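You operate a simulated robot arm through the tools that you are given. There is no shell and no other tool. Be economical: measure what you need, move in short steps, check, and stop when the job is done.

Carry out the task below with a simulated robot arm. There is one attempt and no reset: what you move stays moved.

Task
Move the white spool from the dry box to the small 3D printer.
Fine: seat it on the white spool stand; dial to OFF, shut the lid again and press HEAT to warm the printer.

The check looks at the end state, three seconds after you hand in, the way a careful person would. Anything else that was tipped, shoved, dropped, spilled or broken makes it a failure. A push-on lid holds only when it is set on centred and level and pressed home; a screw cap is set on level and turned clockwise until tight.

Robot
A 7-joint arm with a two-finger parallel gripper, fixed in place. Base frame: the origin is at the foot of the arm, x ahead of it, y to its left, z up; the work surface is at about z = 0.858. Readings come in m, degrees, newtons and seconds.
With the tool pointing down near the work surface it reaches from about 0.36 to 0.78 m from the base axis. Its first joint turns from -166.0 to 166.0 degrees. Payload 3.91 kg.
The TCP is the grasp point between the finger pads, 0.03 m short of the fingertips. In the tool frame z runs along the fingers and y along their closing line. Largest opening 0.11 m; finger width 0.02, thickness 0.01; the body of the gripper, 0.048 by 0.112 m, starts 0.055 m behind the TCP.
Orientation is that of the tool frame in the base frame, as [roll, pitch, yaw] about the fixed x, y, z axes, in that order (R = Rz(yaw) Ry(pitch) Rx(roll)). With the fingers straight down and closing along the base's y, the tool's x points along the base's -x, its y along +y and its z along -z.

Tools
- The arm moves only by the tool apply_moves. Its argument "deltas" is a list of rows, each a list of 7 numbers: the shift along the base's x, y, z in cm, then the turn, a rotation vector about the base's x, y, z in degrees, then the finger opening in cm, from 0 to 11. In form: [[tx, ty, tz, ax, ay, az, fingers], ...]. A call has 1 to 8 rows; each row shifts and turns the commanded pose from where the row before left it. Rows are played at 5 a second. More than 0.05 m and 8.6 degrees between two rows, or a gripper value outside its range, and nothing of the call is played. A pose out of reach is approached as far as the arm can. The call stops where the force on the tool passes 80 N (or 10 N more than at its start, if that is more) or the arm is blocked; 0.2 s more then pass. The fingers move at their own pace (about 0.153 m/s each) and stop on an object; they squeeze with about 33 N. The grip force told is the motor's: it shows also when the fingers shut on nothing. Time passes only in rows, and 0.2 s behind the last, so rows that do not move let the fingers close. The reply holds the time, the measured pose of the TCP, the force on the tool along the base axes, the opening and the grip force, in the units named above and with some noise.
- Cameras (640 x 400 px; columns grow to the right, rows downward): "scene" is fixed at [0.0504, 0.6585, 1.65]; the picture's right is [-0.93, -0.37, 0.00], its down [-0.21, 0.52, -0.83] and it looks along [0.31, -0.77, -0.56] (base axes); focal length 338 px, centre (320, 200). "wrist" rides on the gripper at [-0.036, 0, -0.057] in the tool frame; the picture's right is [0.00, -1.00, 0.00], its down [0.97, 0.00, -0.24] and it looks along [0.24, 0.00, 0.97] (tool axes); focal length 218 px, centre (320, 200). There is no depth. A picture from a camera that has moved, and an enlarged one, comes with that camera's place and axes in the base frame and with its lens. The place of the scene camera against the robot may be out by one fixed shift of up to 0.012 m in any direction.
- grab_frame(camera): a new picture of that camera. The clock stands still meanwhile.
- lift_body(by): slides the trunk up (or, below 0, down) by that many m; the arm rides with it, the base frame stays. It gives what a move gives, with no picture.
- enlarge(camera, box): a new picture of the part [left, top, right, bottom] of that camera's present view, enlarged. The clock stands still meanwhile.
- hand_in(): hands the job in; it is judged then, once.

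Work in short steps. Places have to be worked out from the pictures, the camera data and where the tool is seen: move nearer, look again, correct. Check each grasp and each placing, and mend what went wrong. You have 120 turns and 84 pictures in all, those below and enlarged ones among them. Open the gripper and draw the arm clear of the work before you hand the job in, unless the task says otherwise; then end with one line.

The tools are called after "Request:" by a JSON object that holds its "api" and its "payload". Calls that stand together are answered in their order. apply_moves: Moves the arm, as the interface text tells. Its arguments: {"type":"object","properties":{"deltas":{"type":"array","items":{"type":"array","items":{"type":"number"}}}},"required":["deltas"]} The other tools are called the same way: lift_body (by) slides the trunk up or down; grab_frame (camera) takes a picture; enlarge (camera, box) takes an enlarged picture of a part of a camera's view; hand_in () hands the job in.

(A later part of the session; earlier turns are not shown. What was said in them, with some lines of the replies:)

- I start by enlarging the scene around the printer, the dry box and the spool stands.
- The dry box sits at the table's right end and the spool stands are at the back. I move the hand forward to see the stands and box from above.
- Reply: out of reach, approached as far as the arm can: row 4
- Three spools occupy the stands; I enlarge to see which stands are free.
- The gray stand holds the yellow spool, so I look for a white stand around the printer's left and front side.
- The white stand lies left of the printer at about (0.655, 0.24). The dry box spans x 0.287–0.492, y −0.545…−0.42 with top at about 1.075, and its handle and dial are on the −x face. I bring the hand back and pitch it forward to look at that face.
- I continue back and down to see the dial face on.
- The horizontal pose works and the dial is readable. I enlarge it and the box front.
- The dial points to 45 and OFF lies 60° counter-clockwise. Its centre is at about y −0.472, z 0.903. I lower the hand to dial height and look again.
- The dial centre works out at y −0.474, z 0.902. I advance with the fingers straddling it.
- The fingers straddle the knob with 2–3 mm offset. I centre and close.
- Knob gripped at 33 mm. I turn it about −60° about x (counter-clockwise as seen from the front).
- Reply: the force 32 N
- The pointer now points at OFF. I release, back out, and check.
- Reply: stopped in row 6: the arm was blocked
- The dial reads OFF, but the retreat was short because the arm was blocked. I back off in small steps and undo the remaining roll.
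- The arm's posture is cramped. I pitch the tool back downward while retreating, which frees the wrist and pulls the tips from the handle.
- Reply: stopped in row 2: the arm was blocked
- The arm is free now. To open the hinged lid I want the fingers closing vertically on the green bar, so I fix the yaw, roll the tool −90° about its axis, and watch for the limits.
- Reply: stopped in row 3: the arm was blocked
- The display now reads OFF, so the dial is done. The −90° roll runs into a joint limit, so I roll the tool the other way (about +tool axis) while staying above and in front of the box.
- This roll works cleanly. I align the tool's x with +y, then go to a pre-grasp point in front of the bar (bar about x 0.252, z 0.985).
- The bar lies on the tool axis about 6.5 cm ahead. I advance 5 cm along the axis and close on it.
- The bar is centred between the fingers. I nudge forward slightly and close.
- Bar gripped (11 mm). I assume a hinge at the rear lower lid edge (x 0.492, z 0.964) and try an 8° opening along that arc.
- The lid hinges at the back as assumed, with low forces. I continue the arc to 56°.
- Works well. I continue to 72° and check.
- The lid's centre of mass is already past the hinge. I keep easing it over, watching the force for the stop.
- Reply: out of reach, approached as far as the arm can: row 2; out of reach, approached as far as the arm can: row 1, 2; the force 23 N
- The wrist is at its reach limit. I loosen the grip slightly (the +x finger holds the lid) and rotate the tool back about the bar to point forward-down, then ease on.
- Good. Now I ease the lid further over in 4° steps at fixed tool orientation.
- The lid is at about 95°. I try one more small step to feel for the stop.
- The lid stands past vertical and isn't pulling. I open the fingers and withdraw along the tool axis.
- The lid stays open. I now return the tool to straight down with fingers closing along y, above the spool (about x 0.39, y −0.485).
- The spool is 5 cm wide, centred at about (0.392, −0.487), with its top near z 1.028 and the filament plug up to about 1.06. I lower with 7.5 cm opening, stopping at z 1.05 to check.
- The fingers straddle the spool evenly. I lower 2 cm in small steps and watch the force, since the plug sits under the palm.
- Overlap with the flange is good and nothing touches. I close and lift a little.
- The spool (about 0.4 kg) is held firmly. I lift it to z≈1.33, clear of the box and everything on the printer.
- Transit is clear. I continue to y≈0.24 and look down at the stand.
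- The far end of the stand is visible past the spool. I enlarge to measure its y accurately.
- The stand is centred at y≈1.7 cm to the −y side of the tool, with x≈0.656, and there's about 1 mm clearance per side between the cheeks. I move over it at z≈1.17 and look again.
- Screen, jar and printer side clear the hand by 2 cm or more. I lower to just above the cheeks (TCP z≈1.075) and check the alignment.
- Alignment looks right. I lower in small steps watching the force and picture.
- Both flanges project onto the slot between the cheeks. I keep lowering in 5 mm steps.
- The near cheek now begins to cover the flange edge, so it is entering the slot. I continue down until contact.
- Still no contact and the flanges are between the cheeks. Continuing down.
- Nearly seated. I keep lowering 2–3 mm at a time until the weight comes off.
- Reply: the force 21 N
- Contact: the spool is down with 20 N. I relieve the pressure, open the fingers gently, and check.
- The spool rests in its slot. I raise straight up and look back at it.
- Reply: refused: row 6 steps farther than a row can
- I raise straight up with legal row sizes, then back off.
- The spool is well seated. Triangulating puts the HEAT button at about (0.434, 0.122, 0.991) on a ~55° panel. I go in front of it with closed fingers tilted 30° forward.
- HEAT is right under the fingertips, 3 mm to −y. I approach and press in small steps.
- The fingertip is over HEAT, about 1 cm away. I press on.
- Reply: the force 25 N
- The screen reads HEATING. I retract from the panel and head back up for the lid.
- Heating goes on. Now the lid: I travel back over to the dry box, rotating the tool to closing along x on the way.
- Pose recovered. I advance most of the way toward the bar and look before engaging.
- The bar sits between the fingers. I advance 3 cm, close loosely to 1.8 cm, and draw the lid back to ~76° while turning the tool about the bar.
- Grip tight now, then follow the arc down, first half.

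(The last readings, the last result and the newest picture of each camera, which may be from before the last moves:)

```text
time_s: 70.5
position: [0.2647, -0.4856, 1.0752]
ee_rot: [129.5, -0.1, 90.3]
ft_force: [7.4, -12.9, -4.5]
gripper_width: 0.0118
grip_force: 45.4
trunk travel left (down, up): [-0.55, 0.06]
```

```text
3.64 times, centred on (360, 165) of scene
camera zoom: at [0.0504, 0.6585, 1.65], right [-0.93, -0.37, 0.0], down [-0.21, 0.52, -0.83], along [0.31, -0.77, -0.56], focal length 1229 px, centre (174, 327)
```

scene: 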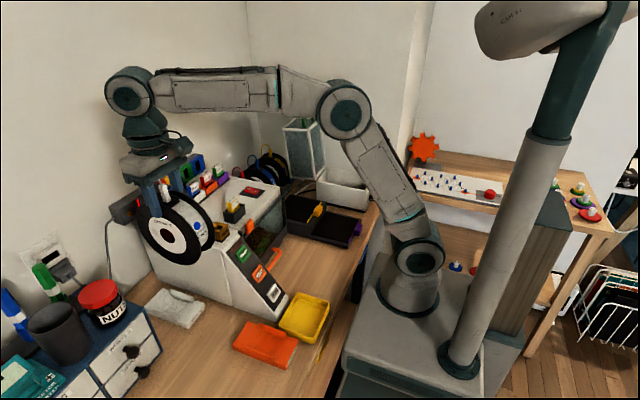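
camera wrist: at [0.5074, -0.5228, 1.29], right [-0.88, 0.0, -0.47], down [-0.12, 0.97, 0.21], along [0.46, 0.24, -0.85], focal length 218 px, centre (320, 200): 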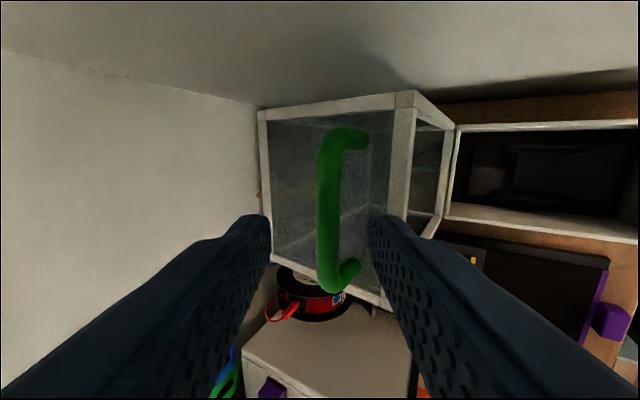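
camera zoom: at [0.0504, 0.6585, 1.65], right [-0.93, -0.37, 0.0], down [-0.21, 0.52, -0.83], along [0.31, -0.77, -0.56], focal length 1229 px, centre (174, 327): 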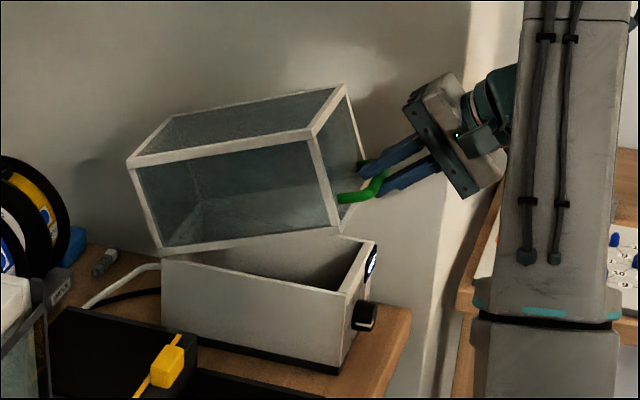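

The lid follows properly. I ease y by −2 mm to relieve side load and finish closing in small steps.

Request:
{"api": "apply_moves", "payload": {"deltas": [[-0.65, -0.2, -1.6, 0, -4, 0, 0.5], [-0.65, 0, -1.66, 0, -4, 0, 0.5], [-0.45, 0, -1.7, 0, -4, 0, 0.5]]}}

Request:
{"api": "apply_moves", "payload": {"deltas": [[-0.4, 0, -1.72, 0, -4, 0, 0.5], [-0.15, 0, -1.0, 0, -2.3, 0, 0.5]]}}

Request:
{"api": "enlarge", "payload": {"camera": "scene", "box": [300, 130, 420, 220]}}

```text
time_s: 71.2
position: [0.2458, -0.4849, 1.0259]
ee_rot: [117.7, -0.1, 90.2]
ft_force: [-6.8, 6.5, 0.6]
gripper_width: 0.0117
grip_force: 45.2
trunk travel left (down, up): [-0.55, 0.06]
```

```text
time_s: 71.8
position: [0.2388, -0.4844, 0.999]
ee_rot: [111.3, 0.0, 90.2]
ft_force: [-9.1, 9.0, 0.3]
gripper_width: 0.0116
grip_force: 44.6
trunk travel left (down, up): [-0.55, 0.06]
```

```text
4.44 times, centred on (360, 175) of scene
camera zoom: at [0.0504, 0.6585, 1.65], right [-0.93, -0.37, 0.0], down [-0.21, 0.52, -0.83], along [0.31, -0.77, -0.56], focal length 1502 px, centre (142, 311)
```

zoom: 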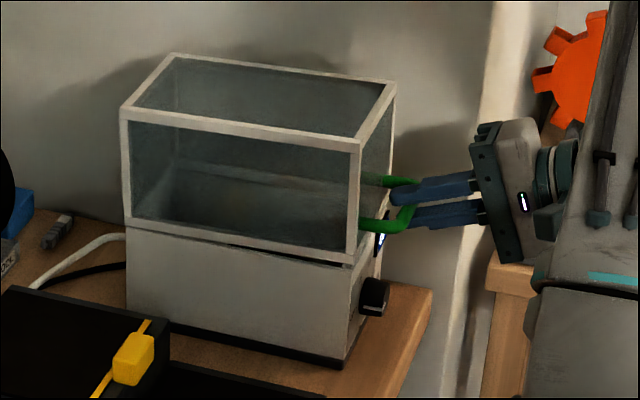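

A few mm remain. I lower until the force shows the lid is home.

Request:
{"api": "apply_moves", "payload": {"deltas": [[0, 0, -0.5, 0, -1, 0, 0.5], [0, 0, -0.4, 0, -0.5, 0, 0.5], [0, 0, 0, 0, 0, 0, 0.5]]}}

Request:
{"api": "apply_moves", "payload": {"deltas": [[0, 0, -0.3, 0, 0, 0, 0.5], [0, 0, -0.2, 0, 0, 0, 0.5]]}}

Request:
{"api": "enlarge", "payload": {"camera": "scene", "box": [310, 130, 400, 220]}}

```text
time_s: 72.7
position: [0.2381, -0.4859, 0.9905]
ee_rot: [109.8, 0.0, 90.1]
ft_force: [-17.6, 10.7, 2.8]
gripper_width: 0.0115
grip_force: 44.8
trunk travel left (down, up): [-0.55, 0.06]
```

```text
time_s: 73.2
position: [0.237, -0.486, 0.9898]
ee_rot: [109.4, 0.4, 90.0]
ft_force: [-22.3, 7.3, 39.0]
gripper_width: 0.0113
grip_force: 44.7
trunk travel left (down, up): [-0.55, 0.06]
```

```text
4.44 times, centred on (355, 175) of scene
camera zoom: at [0.0504, 0.6585, 1.65], right [-0.93, -0.37, 0.0], down [-0.21, 0.52, -0.83], along [0.31, -0.77, -0.56], focal length 1502 px, centre (164, 311)
```

zoom: 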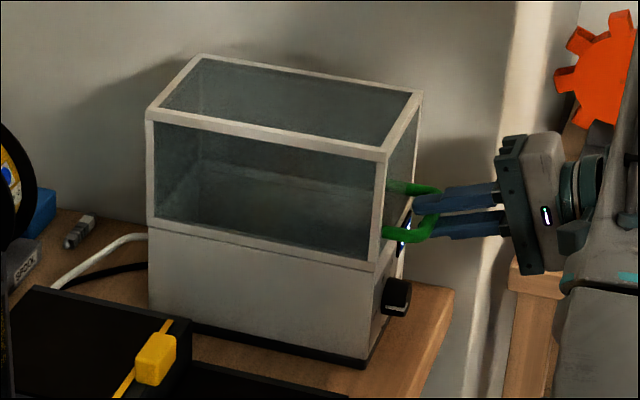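

The lid is home (39 N downward contact, seam closed). I open the fingers and withdraw straight back along the tool axis.

Request:
{"api": "apply_moves", "payload": {"deltas": [[0, 0, 0.2, 0, 0, 0, 2.5], [0, 0, 0, 0, 0, 0, 3.2], [0, 0, 0, 0, 0, 0, 3.2], [-1.9, 0, 0.7, 0, 0, 0, 3.2], [-1.9, 0, 0.7, 0, 0, 0, 3.2], [-1.9, 0, 0.7, 0, 0, 0, 3.2]]}}

Request:
{"api": "grab_frame", "payload": {"camera": "wrist"}}

```text
time_s: 74.7
position: [0.1829, -0.4867, 1.006]
ee_rot: [109.9, -0.2, 90.2]
ft_force: [0.0, 0.8, -0.1]
gripper_width: 0.0319
grip_force: 0.0
trunk travel left (down, up): [-0.55, 0.06]
```

```text
5 pictures are left
camera wrist: at [0.1274, -0.5239, 1.0266], right [-0.34, 0.0, -0.94], down [-0.23, 0.97, 0.08], along [0.91, 0.24, -0.33], focal length 218 px, centre (320, 200)
```

wrist: 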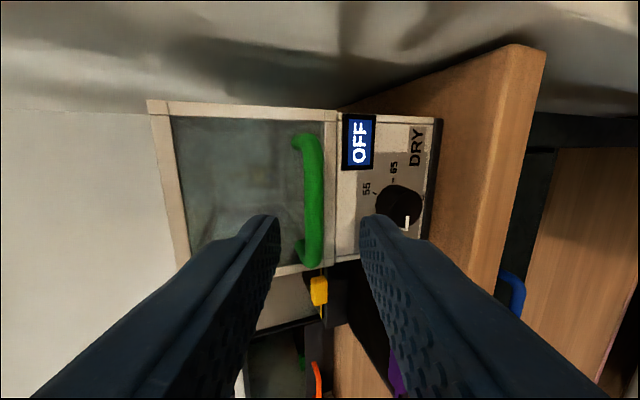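

Lid closed, display OFF. I draw the arm up and clear, then check the whole scene.

Request:
{"api": "apply_moves", "payload": {"deltas": [[-1.5, 0, 2, 0, 0, 0, 5], [0, 0, 4.5, 0, 5, 0, 8], [0, 0, 4.5, 0, 5, 0, 8], [0, 0, 4.5, 0, 5, 0, 8], [0, 0, 4.5, 0, 5, 0, 8]]}}

Request:
{"api": "grab_frame", "payload": {"camera": "scene"}}

Request:
{"api": "enlarge", "payload": {"camera": "scene", "box": [110, 150, 310, 340]}}

```text
time_s: 75.8
position: [0.1675, -0.4903, 1.2074]
ee_rot: [130.0, -0.1, 90.1]
ft_force: [0.0, -0.6, 0.3]
gripper_width: 0.0799
grip_force: 0.1
trunk travel left (down, up): [-0.55, 0.06]
```

```text
4 pictures are left
```

scene: 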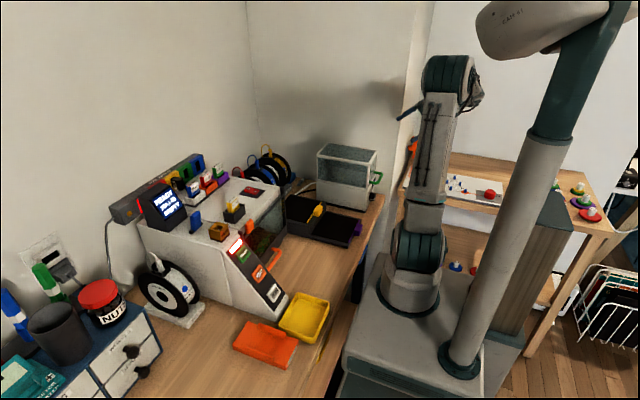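

```text
2.11 times, centred on (210, 245) of scene
camera zoom: at [0.0504, 0.6585, 1.65], right [-0.93, -0.37, 0.0], down [-0.21, 0.52, -0.83], along [0.31, -0.77, -0.56], focal length 712 px, centre (552, 105)
```

zoom: 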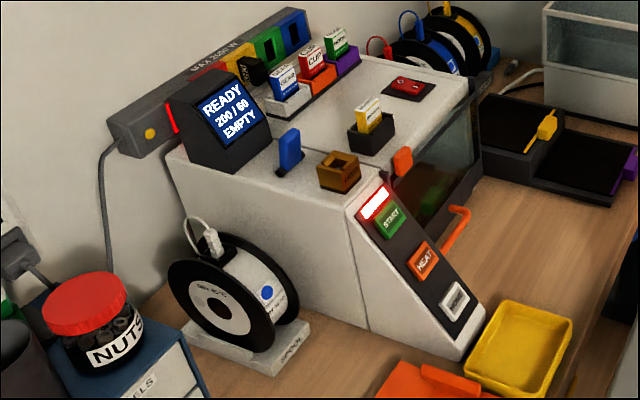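

The printer shows READY 200/60, the spool is on the white stand, the dial is at OFF, the lid is shut, and the arm is clear. I hand in.

Request:
{"api": "hand_in", "payload": {}}

```text
The job is handed in.
```

The white spool is seated on the white stand by the printer, the dry box dial is at OFF with its lid shut, and HEAT has been pressed; the printer screen reads READY at 200/60.
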